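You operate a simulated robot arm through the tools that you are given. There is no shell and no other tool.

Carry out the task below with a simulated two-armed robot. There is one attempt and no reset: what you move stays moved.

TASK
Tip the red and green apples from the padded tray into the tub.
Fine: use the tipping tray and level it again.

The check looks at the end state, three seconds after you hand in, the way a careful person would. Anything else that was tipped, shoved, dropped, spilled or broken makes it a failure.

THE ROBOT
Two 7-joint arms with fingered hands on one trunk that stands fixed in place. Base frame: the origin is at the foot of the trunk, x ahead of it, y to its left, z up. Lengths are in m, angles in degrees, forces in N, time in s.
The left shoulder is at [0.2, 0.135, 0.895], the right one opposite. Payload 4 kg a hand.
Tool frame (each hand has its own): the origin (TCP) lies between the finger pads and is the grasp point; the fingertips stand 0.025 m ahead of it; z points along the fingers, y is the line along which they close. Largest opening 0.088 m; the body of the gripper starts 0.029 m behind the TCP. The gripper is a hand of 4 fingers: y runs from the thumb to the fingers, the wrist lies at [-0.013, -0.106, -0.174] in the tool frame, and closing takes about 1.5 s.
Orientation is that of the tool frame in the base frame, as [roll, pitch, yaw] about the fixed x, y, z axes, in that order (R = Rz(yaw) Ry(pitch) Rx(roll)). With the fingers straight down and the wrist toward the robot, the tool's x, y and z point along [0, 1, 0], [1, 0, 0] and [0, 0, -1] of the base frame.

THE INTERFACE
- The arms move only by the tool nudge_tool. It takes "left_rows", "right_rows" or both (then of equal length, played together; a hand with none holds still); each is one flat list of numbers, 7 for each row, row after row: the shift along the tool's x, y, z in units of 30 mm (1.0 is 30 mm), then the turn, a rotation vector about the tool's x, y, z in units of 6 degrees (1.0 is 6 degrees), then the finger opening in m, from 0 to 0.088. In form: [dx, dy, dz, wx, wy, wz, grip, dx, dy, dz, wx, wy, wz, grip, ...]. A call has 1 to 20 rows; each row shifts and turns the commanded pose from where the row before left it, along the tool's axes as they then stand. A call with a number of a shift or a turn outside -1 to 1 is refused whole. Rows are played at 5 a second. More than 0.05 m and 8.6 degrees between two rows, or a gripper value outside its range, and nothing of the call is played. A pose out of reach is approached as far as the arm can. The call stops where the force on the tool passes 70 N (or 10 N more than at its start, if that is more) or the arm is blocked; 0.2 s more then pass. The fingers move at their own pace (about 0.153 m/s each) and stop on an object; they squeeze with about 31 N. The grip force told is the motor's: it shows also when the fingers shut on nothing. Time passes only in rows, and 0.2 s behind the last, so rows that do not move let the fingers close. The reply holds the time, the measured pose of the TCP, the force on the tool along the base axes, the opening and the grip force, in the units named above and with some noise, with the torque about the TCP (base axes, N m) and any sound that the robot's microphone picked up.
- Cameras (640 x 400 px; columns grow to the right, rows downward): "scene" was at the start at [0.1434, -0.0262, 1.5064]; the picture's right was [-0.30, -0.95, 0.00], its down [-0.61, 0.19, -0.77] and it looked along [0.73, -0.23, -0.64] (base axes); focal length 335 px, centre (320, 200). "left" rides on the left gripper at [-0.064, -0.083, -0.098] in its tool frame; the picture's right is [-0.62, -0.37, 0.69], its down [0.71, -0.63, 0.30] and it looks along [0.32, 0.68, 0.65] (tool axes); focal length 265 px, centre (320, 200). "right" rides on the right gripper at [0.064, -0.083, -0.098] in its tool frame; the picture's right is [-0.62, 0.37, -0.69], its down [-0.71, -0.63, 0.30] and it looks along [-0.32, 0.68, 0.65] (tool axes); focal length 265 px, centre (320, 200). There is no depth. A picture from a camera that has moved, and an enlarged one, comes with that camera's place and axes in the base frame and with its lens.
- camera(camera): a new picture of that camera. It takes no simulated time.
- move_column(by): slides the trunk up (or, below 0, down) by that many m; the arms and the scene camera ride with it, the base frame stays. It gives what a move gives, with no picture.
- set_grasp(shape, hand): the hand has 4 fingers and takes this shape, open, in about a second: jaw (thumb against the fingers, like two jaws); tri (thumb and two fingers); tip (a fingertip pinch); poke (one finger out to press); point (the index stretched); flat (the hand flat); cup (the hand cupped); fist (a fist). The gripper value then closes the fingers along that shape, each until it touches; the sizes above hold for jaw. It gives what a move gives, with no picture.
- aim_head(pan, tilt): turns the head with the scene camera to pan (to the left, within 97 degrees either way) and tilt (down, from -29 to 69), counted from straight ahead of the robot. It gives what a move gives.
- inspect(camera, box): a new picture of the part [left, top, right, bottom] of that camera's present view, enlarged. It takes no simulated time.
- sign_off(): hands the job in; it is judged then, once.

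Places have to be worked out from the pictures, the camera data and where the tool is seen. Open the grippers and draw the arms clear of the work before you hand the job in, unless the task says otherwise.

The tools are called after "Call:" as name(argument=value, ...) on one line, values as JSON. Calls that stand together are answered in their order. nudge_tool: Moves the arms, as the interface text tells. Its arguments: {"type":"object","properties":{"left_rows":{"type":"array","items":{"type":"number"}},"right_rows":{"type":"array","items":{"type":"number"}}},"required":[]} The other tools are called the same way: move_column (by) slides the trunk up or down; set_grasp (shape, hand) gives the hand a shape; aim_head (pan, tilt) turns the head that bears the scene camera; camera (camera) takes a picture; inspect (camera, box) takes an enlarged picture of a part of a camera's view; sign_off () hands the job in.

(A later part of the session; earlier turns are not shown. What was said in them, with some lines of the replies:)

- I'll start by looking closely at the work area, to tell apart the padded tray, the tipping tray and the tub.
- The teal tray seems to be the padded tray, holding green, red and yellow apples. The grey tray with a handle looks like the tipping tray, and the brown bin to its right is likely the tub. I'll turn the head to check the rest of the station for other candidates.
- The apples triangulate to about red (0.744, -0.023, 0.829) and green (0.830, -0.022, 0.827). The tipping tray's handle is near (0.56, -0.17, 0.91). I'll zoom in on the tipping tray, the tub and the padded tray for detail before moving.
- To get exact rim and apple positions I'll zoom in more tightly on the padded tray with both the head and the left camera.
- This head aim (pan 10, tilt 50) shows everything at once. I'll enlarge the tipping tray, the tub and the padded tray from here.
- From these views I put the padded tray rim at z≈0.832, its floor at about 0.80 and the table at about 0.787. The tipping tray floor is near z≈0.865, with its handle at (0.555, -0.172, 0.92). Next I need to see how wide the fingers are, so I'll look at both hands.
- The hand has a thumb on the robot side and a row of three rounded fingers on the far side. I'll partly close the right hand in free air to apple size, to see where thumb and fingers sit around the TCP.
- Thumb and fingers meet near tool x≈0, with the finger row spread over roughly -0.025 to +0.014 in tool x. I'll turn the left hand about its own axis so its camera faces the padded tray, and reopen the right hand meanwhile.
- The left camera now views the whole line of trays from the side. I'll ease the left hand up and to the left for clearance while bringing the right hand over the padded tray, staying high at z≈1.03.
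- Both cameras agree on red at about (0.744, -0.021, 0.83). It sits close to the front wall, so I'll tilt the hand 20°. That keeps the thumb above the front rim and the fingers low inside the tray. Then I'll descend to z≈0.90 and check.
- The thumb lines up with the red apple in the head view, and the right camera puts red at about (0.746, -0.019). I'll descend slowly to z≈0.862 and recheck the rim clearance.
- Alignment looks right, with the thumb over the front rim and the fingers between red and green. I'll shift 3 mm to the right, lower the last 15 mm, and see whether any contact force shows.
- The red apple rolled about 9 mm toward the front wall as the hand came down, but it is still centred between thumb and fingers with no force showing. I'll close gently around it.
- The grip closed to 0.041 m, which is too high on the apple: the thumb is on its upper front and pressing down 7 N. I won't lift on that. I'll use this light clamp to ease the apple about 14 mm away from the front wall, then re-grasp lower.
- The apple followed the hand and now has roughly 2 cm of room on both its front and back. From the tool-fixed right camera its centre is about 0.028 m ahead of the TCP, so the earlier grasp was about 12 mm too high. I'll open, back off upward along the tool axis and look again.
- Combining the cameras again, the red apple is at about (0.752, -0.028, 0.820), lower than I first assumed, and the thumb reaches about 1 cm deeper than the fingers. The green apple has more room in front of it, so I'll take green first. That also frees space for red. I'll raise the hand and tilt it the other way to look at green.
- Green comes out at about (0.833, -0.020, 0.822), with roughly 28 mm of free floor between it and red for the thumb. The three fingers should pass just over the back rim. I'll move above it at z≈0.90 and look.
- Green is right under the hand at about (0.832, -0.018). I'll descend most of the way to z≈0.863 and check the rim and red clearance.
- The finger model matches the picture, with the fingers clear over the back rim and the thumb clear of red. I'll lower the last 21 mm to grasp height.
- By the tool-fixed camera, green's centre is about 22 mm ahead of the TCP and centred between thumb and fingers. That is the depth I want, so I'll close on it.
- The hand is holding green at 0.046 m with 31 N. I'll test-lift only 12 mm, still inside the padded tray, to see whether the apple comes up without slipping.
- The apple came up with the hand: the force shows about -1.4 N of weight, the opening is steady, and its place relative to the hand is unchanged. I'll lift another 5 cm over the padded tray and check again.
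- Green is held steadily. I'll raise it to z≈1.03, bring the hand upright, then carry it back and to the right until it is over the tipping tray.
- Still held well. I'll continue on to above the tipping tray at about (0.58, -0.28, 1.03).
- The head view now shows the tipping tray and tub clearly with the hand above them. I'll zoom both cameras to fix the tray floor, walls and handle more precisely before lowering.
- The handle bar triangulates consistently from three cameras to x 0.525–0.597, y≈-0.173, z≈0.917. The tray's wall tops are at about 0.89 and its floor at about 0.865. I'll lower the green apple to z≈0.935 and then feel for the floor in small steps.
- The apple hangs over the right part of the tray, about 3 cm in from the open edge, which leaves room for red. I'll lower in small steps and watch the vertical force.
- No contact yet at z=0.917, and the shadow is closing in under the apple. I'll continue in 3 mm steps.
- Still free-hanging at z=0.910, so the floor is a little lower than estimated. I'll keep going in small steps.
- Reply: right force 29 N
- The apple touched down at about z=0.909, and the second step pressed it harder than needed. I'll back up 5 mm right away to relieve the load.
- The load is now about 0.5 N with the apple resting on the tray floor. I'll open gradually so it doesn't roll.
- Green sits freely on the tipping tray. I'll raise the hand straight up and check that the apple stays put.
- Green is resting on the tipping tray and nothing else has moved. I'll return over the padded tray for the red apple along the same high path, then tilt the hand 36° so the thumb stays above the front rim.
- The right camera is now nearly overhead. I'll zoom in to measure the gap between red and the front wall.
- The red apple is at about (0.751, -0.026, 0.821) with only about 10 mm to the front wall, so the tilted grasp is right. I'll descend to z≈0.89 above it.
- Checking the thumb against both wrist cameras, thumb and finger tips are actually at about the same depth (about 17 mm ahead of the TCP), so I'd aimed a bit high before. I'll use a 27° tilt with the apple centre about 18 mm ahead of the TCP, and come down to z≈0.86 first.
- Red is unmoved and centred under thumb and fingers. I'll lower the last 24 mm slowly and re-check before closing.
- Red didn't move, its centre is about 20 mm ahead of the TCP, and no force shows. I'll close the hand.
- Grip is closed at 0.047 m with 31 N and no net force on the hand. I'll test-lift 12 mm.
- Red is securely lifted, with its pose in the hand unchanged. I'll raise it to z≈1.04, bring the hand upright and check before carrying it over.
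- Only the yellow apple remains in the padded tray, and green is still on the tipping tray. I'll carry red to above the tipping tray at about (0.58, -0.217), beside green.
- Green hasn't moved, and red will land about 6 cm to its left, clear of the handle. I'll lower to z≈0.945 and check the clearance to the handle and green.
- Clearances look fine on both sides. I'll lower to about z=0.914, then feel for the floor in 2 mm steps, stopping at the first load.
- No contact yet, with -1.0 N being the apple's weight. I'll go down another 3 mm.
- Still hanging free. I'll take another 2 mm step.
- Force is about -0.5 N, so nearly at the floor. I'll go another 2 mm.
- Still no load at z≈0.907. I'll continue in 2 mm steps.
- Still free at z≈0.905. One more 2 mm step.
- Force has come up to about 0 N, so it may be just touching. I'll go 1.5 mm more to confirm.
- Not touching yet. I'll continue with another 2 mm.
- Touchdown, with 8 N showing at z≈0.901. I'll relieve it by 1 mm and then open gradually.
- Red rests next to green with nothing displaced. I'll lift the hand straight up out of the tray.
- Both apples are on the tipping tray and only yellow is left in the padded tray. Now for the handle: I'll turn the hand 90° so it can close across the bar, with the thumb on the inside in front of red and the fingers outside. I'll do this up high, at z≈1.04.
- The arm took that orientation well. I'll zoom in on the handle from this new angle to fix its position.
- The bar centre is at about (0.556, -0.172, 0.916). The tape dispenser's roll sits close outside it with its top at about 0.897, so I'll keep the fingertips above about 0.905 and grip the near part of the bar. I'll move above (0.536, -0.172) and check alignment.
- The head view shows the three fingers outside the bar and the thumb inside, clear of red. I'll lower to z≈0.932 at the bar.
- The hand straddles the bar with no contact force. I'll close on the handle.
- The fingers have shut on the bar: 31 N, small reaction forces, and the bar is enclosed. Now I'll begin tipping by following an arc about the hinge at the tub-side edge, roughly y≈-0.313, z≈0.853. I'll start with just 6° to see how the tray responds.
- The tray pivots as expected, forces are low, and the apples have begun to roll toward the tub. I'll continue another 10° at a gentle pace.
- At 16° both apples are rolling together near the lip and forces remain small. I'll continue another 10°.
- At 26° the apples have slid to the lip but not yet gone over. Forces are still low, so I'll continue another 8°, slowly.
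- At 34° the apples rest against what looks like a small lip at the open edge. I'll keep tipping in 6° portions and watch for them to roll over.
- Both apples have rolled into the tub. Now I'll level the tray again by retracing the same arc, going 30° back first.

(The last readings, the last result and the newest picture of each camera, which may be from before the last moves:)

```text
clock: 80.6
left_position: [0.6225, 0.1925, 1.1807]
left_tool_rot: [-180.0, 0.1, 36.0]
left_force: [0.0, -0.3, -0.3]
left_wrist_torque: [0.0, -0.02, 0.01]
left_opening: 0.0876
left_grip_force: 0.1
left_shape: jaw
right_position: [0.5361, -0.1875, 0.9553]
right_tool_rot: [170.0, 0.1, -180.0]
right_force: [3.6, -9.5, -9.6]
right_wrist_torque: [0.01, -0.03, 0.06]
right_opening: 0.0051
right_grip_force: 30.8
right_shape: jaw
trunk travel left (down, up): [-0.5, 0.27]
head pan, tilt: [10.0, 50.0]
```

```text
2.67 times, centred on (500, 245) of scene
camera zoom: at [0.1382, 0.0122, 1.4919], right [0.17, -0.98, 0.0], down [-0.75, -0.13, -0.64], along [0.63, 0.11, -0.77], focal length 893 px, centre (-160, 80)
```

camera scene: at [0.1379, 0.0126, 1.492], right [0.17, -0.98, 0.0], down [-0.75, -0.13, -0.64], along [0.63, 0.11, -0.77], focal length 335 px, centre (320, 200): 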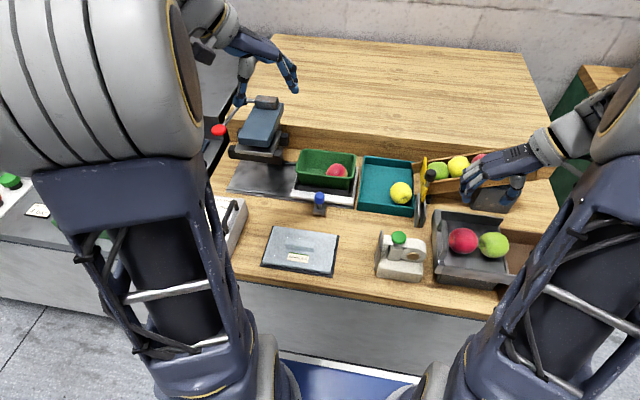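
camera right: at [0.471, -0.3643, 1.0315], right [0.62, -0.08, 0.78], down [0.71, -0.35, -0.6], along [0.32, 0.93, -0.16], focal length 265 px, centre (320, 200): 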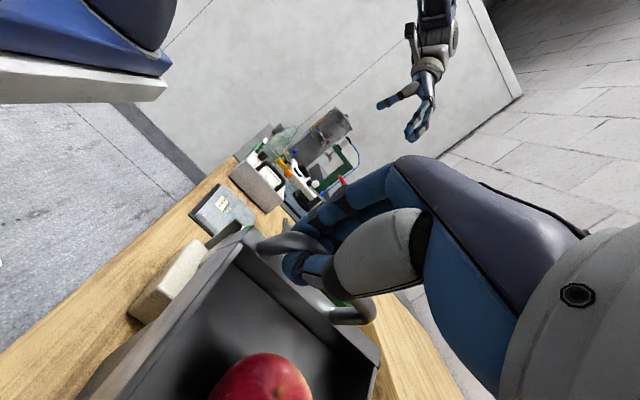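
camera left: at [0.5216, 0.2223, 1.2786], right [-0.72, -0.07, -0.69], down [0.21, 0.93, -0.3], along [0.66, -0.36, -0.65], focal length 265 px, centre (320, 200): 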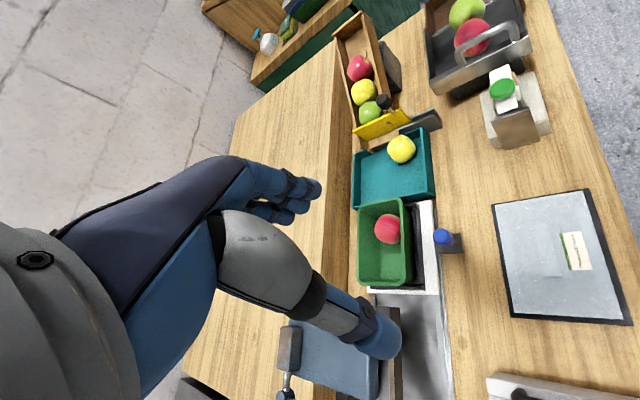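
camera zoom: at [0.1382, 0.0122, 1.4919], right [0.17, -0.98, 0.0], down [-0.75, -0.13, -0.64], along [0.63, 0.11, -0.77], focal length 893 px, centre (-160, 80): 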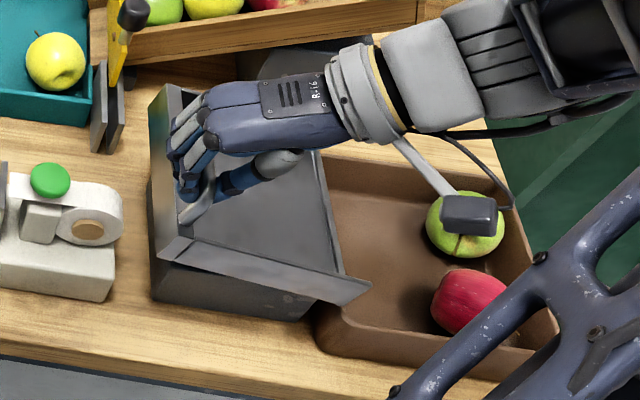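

The tray is back to 10° and the apples stay in the tub. I'll lower the last 10° more gently until it seats on its base.

Call:
nudge_tool(right_rows=[0, 0.0444, 0.083, 0.1667, 0, 0, 0.0, 0, 0.0444, 0.083, 0.1667, 0, 0, 0.0, 0, 0.0444, 0.083, 0.1667, 0, 0, 0.0, 0, 0.0444, 0.083, 0.1667, 0, 0, 0.0, 0, 0.0444, 0.083, 0.1667, 0, 0, 0.0, 0, 0.0444, 0.083, 0.1667, 0, 0, 0.0, 0, 0.0444, 0.083, 0.1667, 0, 0, 0.0, 0, 0.0444, 0.083, 0.1667, 0, 0, 0.0, 0, 0, 0, 0, 0, 0, 0.0])

Call:
inspect(camera="left", box=[410, 0, 560, 120])

```text
clock: 82.6
left_position: [0.6233, 0.192, 1.1806]
left_tool_rot: [180.0, 0.0, 36.0]
left_force: [-0.3, 0.4, 0.5]
left_wrist_torque: [0.0, -0.04, -0.03]
left_opening: 0.0874
left_grip_force: 0.1
left_shape: jaw
right_position: [0.5349, -0.1745, 0.9369]
right_tool_rot: [178.1, 0.0, -179.8]
right_force: [10.7, -4.6, -4.7]
right_wrist_torque: [0.1, -0.11, -0.05]
right_opening: 0.0056
right_grip_force: 31.3
right_shape: jaw
trunk travel left (down, up): [-0.5, 0.27]
head pan, tilt: [10.0, 50.0]
```

```text
3.33 times, centred on (485, 60) of left
camera zoom: at [0.522, 0.2222, 1.2784], right [-0.72, -0.07, -0.69], down [0.21, 0.93, -0.3], along [0.66, -0.36, -0.65], focal length 885 px, centre (-230, 667)
```

zoom: 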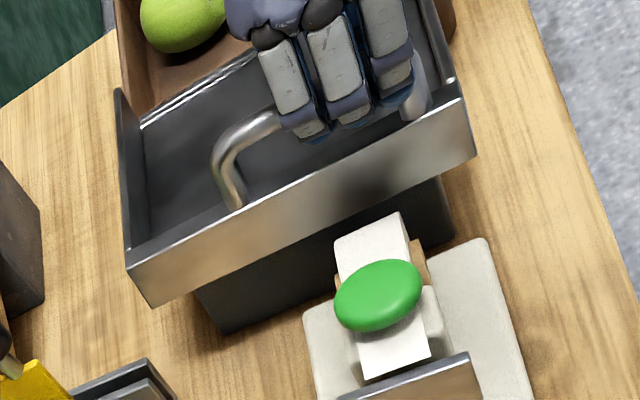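

About 2° remain. I'll lower two more 1° steps and compare against the original picture of the level tray.

Call:
nudge_tool(right_rows=[0, 0.0444, 0.083, 0.1667, 0, 0, 0.0, 0, 0.0444, 0.083, 0.1667, 0, 0, 0.0, 0, 0, 0, 0, 0, 0, 0.0, 0, 0, 0, 0, 0, 0, 0.0])

Call:
inspect(camera="left", box=[410, 0, 560, 120])

Call:
inspect(camera="scene", box=[405, 170, 595, 320])

```text
clock: 83.6
left_position: [0.6234, 0.1927, 1.1797]
left_tool_rot: [180.0, -0.1, 36.1]
left_force: [-0.8, 0.9, 0.3]
left_wrist_torque: [0.03, -0.02, -0.04]
left_opening: 0.0878
left_grip_force: 0.0
left_shape: jaw
right_position: [0.5356, -0.1717, 0.9321]
right_tool_rot: [179.9, 0.0, -180.0]
right_force: [10.2, -1.8, -3.4]
right_wrist_torque: [0.15, -0.08, -0.01]
right_opening: 0.0055
right_grip_force: 30.7
right_shape: jaw
trunk travel left (down, up): [-0.5, 0.27]
head pan, tilt: [10.0, 50.0]
```

```text
3.33 times, centred on (485, 60) of left
camera zoom: at [0.522, 0.2222, 1.2784], right [-0.72, -0.07, -0.69], down [0.21, 0.93, -0.3], along [0.66, -0.36, -0.65], focal length 885 px, centre (-230, 667)
```

zoom: 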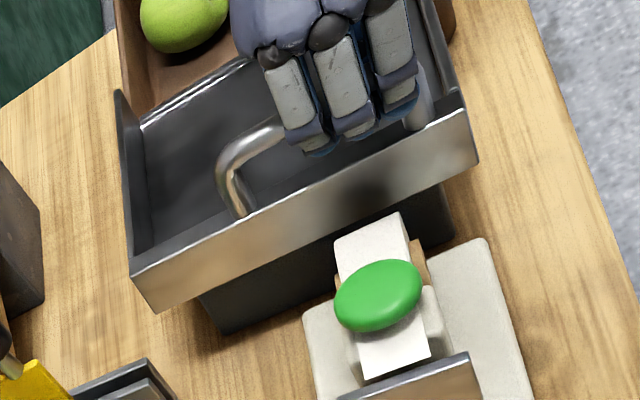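

```text
2.67 times, centred on (500, 245) of scene
camera zoom: at [0.1384, 0.0125, 1.4919], right [0.17, -0.98, 0.0], down [-0.75, -0.13, -0.64], along [0.63, 0.11, -0.77], focal length 893 px, centre (-160, 80)
```

zoom: 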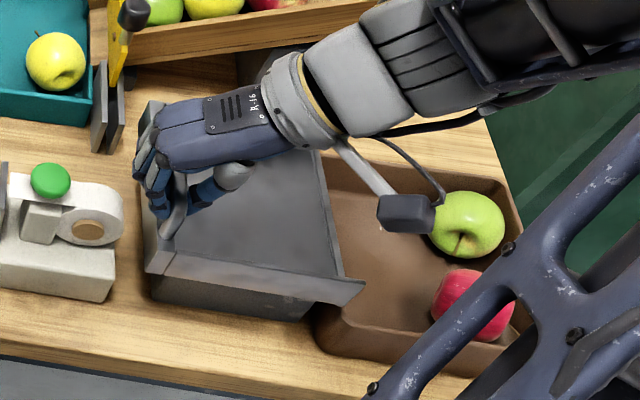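

Nearly level, though the hand still carries about 3 N. I'll go one more 1° step so the tray seats fully.

Call:
nudge_tool(right_rows=[0, 0.0444, 0.083, 0.1667, 0, 0, 0.0, 0, 0, 0, 0, 0, 0, 0.0])

Call:
inspect(camera="left", box=[410, 0, 560, 120])

```text
clock: 84.2
left_position: [0.6233, 0.1931, 1.1809]
left_tool_rot: [-180.0, 0.0, 36.0]
left_force: [-0.4, -0.1, -0.2]
left_wrist_torque: [0.01, -0.01, 0.0]
left_opening: 0.0874
left_grip_force: 0.0
left_shape: jaw
right_position: [0.5365, -0.1709, 0.9295]
right_tool_rot: [-179.0, 0.0, -179.8]
right_force: [11.4, -1.2, -2.7]
right_wrist_torque: [0.18, -0.15, 0.0]
right_opening: 0.0055
right_grip_force: 31.3
right_shape: jaw
trunk travel left (down, up): [-0.5, 0.27]
head pan, tilt: [10.0, 50.0]
```

```text
3.33 times, centred on (485, 60) of left
camera zoom: at [0.522, 0.2222, 1.2784], right [-0.72, -0.07, -0.69], down [0.21, 0.93, -0.3], along [0.66, -0.36, -0.65], focal length 885 px, centre (-230, 667)
```

zoom: 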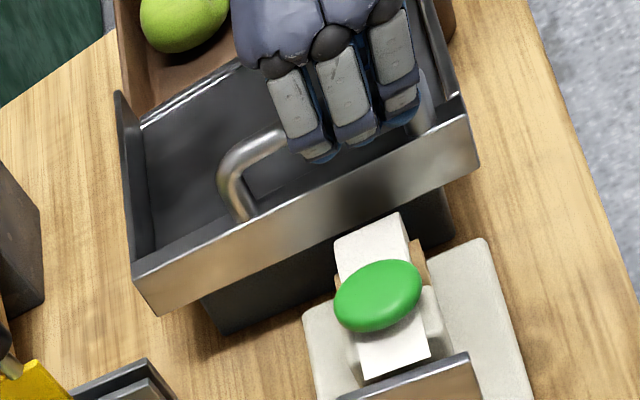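

The tray's corners now match the original level picture. I'll lower 1.5 mm more to confirm it bears on its base before letting go.

Call:
nudge_tool(right_rows=[0, 0, 0.05, 0, 0, 0, 0.0, 0, 0, 0, 0, 0, 0, 0.0])

```text
clock: 84.8
left_position: [0.6228, 0.1919, 1.1793]
left_tool_rot: [-180.0, 0.0, 36.0]
left_force: [-0.1, -0.3, -0.2]
left_wrist_torque: [0.0, -0.05, -0.01]
left_opening: 0.0874
left_grip_force: 0.1
left_shape: jaw
right_position: [0.5361, -0.1703, 0.9267]
right_tool_rot: [-178.9, 0.0, -179.9]
right_force: [11.9, 1.5, -2.5]
right_wrist_torque: [0.23, -0.15, -0.01]
right_opening: 0.0054
right_grip_force: 30.7
right_shape: jaw
trunk travel left (down, up): [-0.5, 0.27]
head pan, tilt: [10.0, 50.0]
```

The readings barely change, so the tray is resting on its base. I'll open the fingers gradually and confirm it stays level.

Call:
nudge_tool(right_rows=[0, 0, 0, 0, 0, 0, 0.008, 0, 0, 0, 0, 0, 0, 0.014, 0, 0, 0, 0, 0, 0, 0.022, 0, 0, 0, 0, 0, 0, 0.03, 0, 0, 0, 0, 0, 0, 0.038, 0, 0, 0, 0, 0, 0, 0.04])

Call:
inspect(camera="left", box=[410, 0, 560, 120])

Call:
inspect(camera="scene", box=[405, 170, 595, 320])

```text
clock: 86.2
left_position: [0.6236, 0.1937, 1.1803]
left_tool_rot: [180.0, 0.0, 36.0]
left_force: [-0.7, 0.2, -0.1]
left_wrist_torque: [0.0, 0.02, 0.0]
left_opening: 0.0877
left_grip_force: 0.0
left_shape: jaw
right_position: [0.5353, -0.1703, 0.927]
right_tool_rot: [-178.9, -0.1, 179.9]
right_force: [-0.1, 0.7, -0.1]
right_wrist_torque: [-0.03, -0.01, 0.01]
right_opening: 0.0394
right_grip_force: 0.2
right_shape: jaw
trunk travel left (down, up): [-0.5, 0.27]
head pan, tilt: [10.0, 50.0]
```

```text
3.33 times, centred on (485, 60) of left
camera zoom: at [0.5216, 0.2223, 1.2786], right [-0.72, -0.07, -0.69], down [0.21, 0.93, -0.3], along [0.66, -0.36, -0.65], focal length 885 px, centre (-230, 667)
```

zoom: 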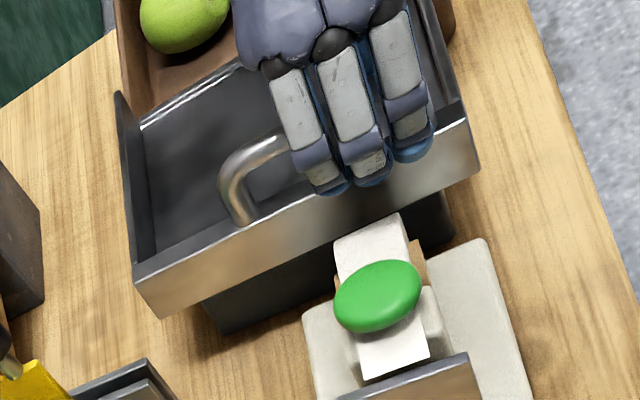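

```text
2.67 times, centred on (500, 245) of scene
camera zoom: at [0.138, 0.0126, 1.492], right [0.17, -0.98, 0.0], down [-0.75, -0.13, -0.64], along [0.63, 0.11, -0.77], focal length 893 px, centre (-160, 80)
```

zoom: 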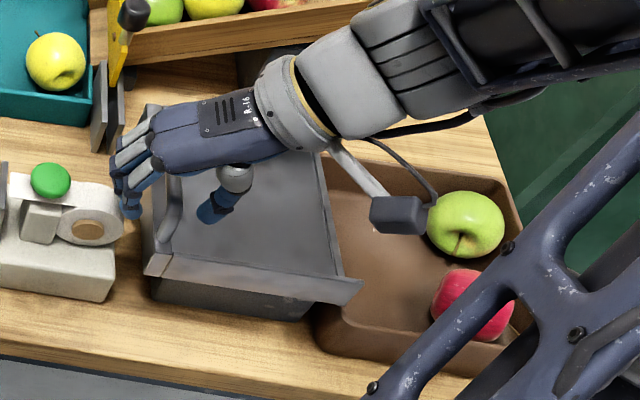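

The tray sits level; its corner is exactly where it was at the start. The hand is free of the handle, so I'll raise it straight up.

Call:
nudge_tool(right_rows=[0, 0, -0.4, 0, 0, 0, 0.04, 0, 0, -0.6, 0, 0, 0, 0.04, 0, 0, -1, 0, 0, 0, 0.04, 0, 0, -1, 0, 0, 0, 0.04, 0, 0, -1, 0, 0, 0, 0.04, 0, 0, -1, 0, 0, 0, 0.05])

Call:
inspect(camera="left", box=[410, 0, 560, 120])

Call:
camera(camera="scene")

Call:
camera(camera="right")

```text
clock: 87.6
left_position: [0.6238, 0.1923, 1.1802]
left_tool_rot: [-180.0, 0.0, 36.0]
left_force: [0.5, 0.1, -0.6]
left_wrist_torque: [0.01, 0.02, 0.02]
left_opening: 0.0876
left_grip_force: 0.1
left_shape: jaw
right_position: [0.5344, -0.1692, 1.0784]
right_tool_rot: [-179.0, -0.1, -179.9]
right_force: [-0.7, -0.9, -0.2]
right_wrist_torque: [0.0, 0.01, -0.03]
right_opening: 0.0497
right_grip_force: 0.1
right_shape: jaw
trunk travel left (down, up): [-0.5, 0.27]
head pan, tilt: [10.0, 50.0]
```

```text
3.33 times, centred on (485, 60) of left
camera zoom: at [0.5217, 0.2222, 1.2785], right [-0.72, -0.07, -0.69], down [0.21, 0.93, -0.3], along [0.66, -0.36, -0.65], focal length 885 px, centre (-230, 667)
```

zoom: 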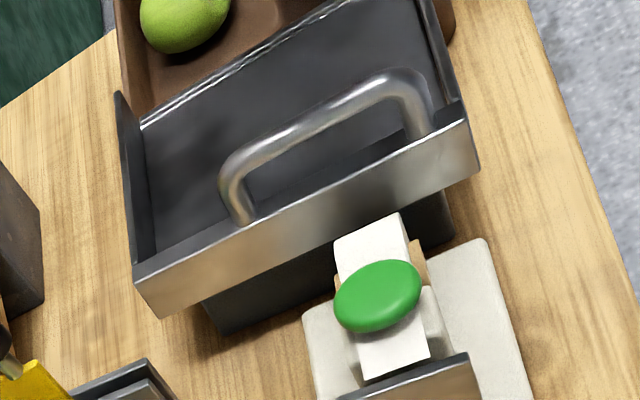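

```text
taken
camera scene: at [0.1381, 0.0125, 1.4919], right [0.17, -0.98, 0.0], down [-0.75, -0.13, -0.64], along [0.63, 0.11, -0.77], focal length 335 px, centre (320, 200)
```

scene: 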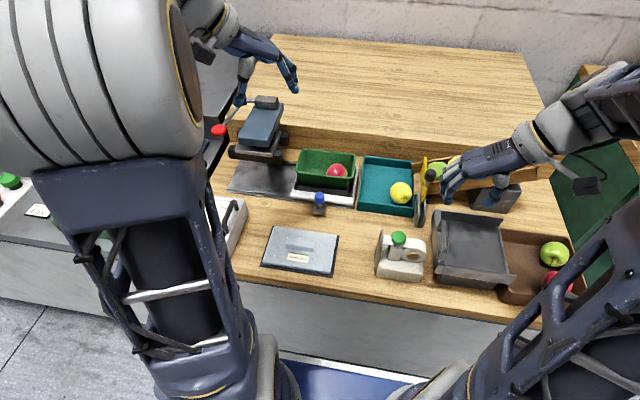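

```text
taken
camera right: at [0.4704, -0.2502, 1.1769], right [0.62, 0.38, 0.69], down [0.72, -0.63, -0.29], along [0.32, 0.67, -0.67], focal length 265 px, centre (320, 200)
```

right: 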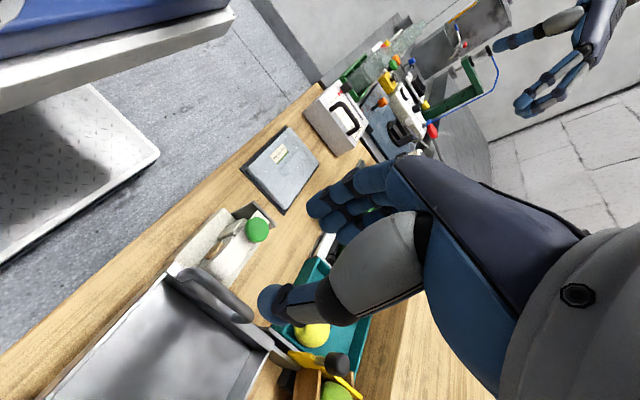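

The tray is level in exactly its original place and nothing else has been disturbed. I'll draw the right arm up and back toward its starting pose with the hand open, then check the tub.

Call:
nudge_tool(right_rows=[0, 0, -0.94, 0, 0, 0, 0.07, 0, 0, -0.94, 0, 0, 0, 0.07, 0, 0, -0.94, 0, 0, 0, 0.085, 0, 0, -0.94, 0, 0, 0, 0.085, 0, 0, -0.94, 0, 0, 0, 0.087, 0.356, -0.98, 0, 0, 0, 0, 0.087, 0.356, -0.98, 0, 0, 0, 0, 0.087, 0.356, -0.98, 0, 0, 0, 0, 0.087, 0.356, -0.98, 0, 0, 0, 0, 0.087, 0.356, -0.98, 0, 0, 0, 0, 0.087, 0.356, -0.98, 0, 0, 0, 0, 0.087])

Call:
nudge_tool(right_rows=[0, 0, 0, 0, 0, 1, 0.087, 0, 0, 0, 0, 0, 1, 0.087, 0, 0, 0, 0, 0, 1, 0.087, 0, 0, 0, 0, 0, 1, 0.087, 0, 0, 0, 0, 0, 1, 0.087, 0, 0, 0, 0, 0, 1, 0.087, 0, 0, 0, 0, 0, 1, 0.087, 0, 0, 0, 0, 0, 1, 0.087, 0, 0, 0, 0, 0, 1, 0.087, 0, 0, 0, 0, 0, 1, 0.087, 0, 0, 0, 0, 0, 1, 0.087, 0, 0, 0, 0, 0, 1, 0.087, 0, 0, 0, 0, 0, 1, 0.087, 0, 0, 0, 0, 0, 1, 0.087, 0, 0, 0, 0, 0, 1, 0.087])

Call:
camera(camera="right")

Call:
camera(camera="scene")

Call:
camera(camera="left")

```text
clock: 90.0
left_position: [0.6232, 0.194, 1.181]
left_tool_rot: [180.0, 0.0, 36.1]
left_force: [0.2, -0.4, -0.5]
left_wrist_torque: [-0.03, 0.02, -0.01]
left_opening: 0.0876
left_grip_force: 0.0
left_shape: jaw
right_position: [0.4715, -0.3393, 1.223]
right_tool_rot: [-179.0, 0.1, -179.9]
right_force: [-0.3, 0.1, -0.7]
right_wrist_torque: [0.01, -0.01, 0.01]
right_opening: 0.0866
right_grip_force: 0.0
right_shape: jaw
trunk travel left (down, up): [-0.5, 0.27]
head pan, tilt: [10.0, 50.0]
```

```text
clock: 93.2
left_position: [0.6232, 0.1926, 1.182]
left_tool_rot: [179.9, 0.1, 36.0]
left_force: [-0.1, 0.2, -0.3]
left_wrist_torque: [0.02, 0.01, -0.05]
left_opening: 0.0877
left_grip_force: 0.1
left_shape: jaw
right_position: [0.4713, -0.3409, 1.2218]
right_tool_rot: [-179.8, 1.0, 89.9]
right_force: [-0.2, 0.6, 0.6]
right_wrist_torque: [-0.02, 0.02, 0.01]
right_opening: 0.0865
right_grip_force: 0.2
right_shape: jaw
trunk travel left (down, up): [-0.5, 0.27]
head pan, tilt: [10.0, 50.0]
```

```text
taken
camera right: at [0.3878, -0.2753, 1.3184], right [0.37, -0.61, 0.7], down [-0.63, -0.72, -0.29], along [0.68, -0.34, -0.65], focal length 265 px, centre (320, 200)
```

right: 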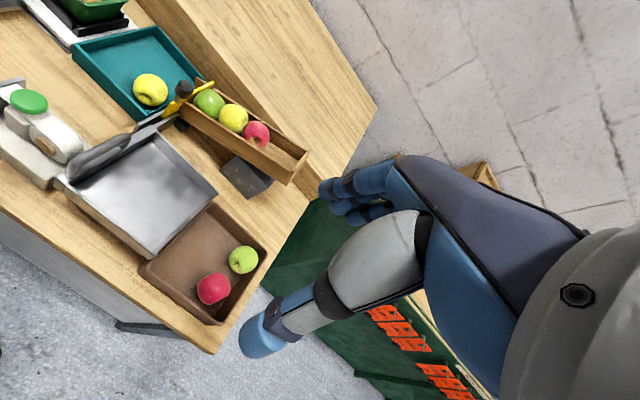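

```text
taken
camera scene: at [0.138, 0.0126, 1.492], right [0.17, -0.98, 0.0], down [-0.75, -0.13, -0.64], along [0.63, 0.11, -0.77], focal length 335 px, centre (320, 200)
```

scene: 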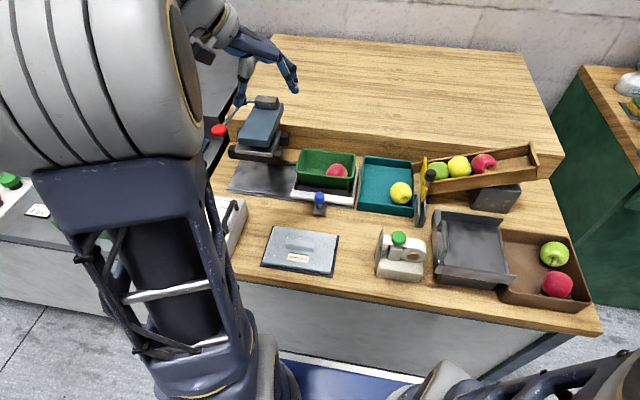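

```text
taken
camera left: at [0.5217, 0.2222, 1.2786], right [-0.72, -0.07, -0.69], down [0.21, 0.93, -0.3], along [0.66, -0.36, -0.65], focal length 265 px, centre (320, 200)
```

left: 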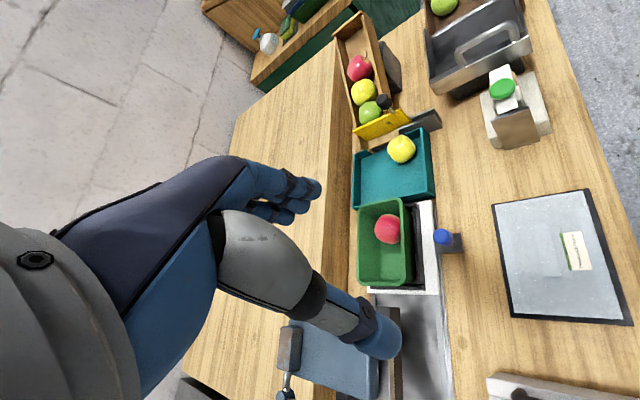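

Red and green are in the tub, yellow is in the padded tray, and the chute and green punnet are untouched. I'll take one last close look at the tipping tray, tub and padded tray before handing in.

Call:
inspect(camera="scene", box=[425, 190, 605, 320])

Call:
inspect(camera="scene", box=[345, 140, 445, 230])

Call:
inspect(camera="right", box=[0, 10, 320, 350])

```text
3.08 times, centred on (515, 255) of scene
camera zoom: at [0.138, 0.0126, 1.492], right [0.17, -0.98, 0.0], down [-0.75, -0.13, -0.64], along [0.63, 0.11, -0.77], focal length 1030 px, centre (-280, 31)
```

zoom: 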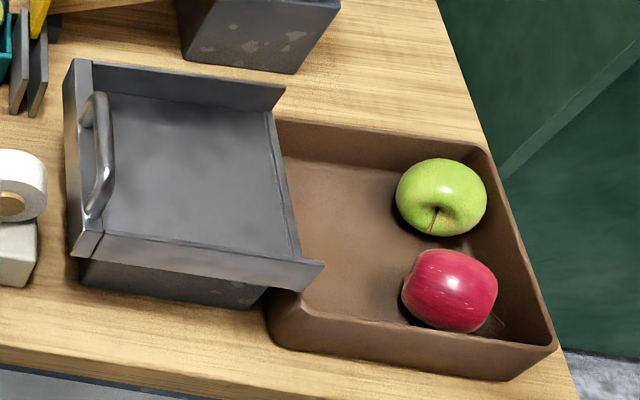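

```text
4.44 times, centred on (395, 185) of scene
camera zoom: at [0.138, 0.0126, 1.492], right [0.17, -0.98, 0.0], down [-0.75, -0.13, -0.64], along [0.63, 0.11, -0.77], focal length 1488 px, centre (-13, 267)
```

zoom: 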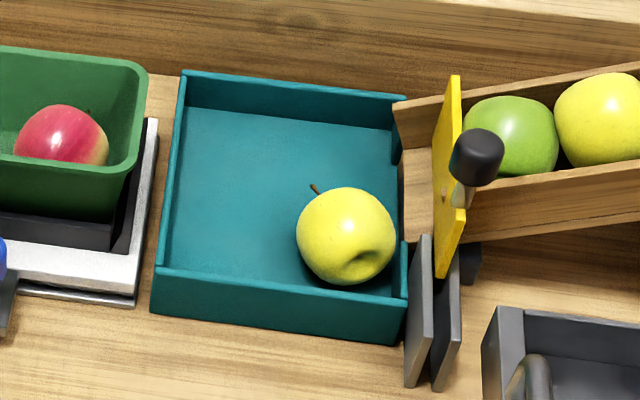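

```text
1.18 times, centred on (160, 180) of right
camera zoom: at [0.3878, -0.2753, 1.3184], right [0.37, -0.61, 0.7], down [-0.63, -0.72, -0.29], along [0.68, -0.34, -0.65], focal length 312 px, centre (508, 224)
```

zoom: 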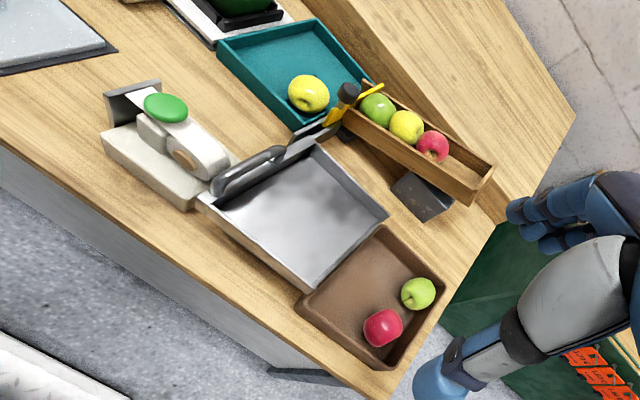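

The close look confirms it: red and green are at rest in the tub and the tipping tray is empty and level. The yellow apple, padded tray, chute, punnet and dispenser are where they were, and both hands are open and clear. I'm handing in the job.

Call:
sign_off()

```text
The job is handed in.
```

The red and green apples from the padded tray are in the brown tub. I put them on the tipping tray, tipped it, and levelled it again.

I took the teal tray to be the padded tray, and the brown bin beside the tipping tray to be the tub. The yellow apple stays in the padded tray. In the last pictures the chute, the green tub and the tape dispenser were where they started. Both hands are open and clear of the work.

- **Red apple:** It rolled about 1 cm inside the padded tray on my first try, so I let it go and picked it up again later.
- **Green apple:** I pressed it onto the tipping tray with about 28 N for a moment before easing off. I saw no damage, but it may be bruised.
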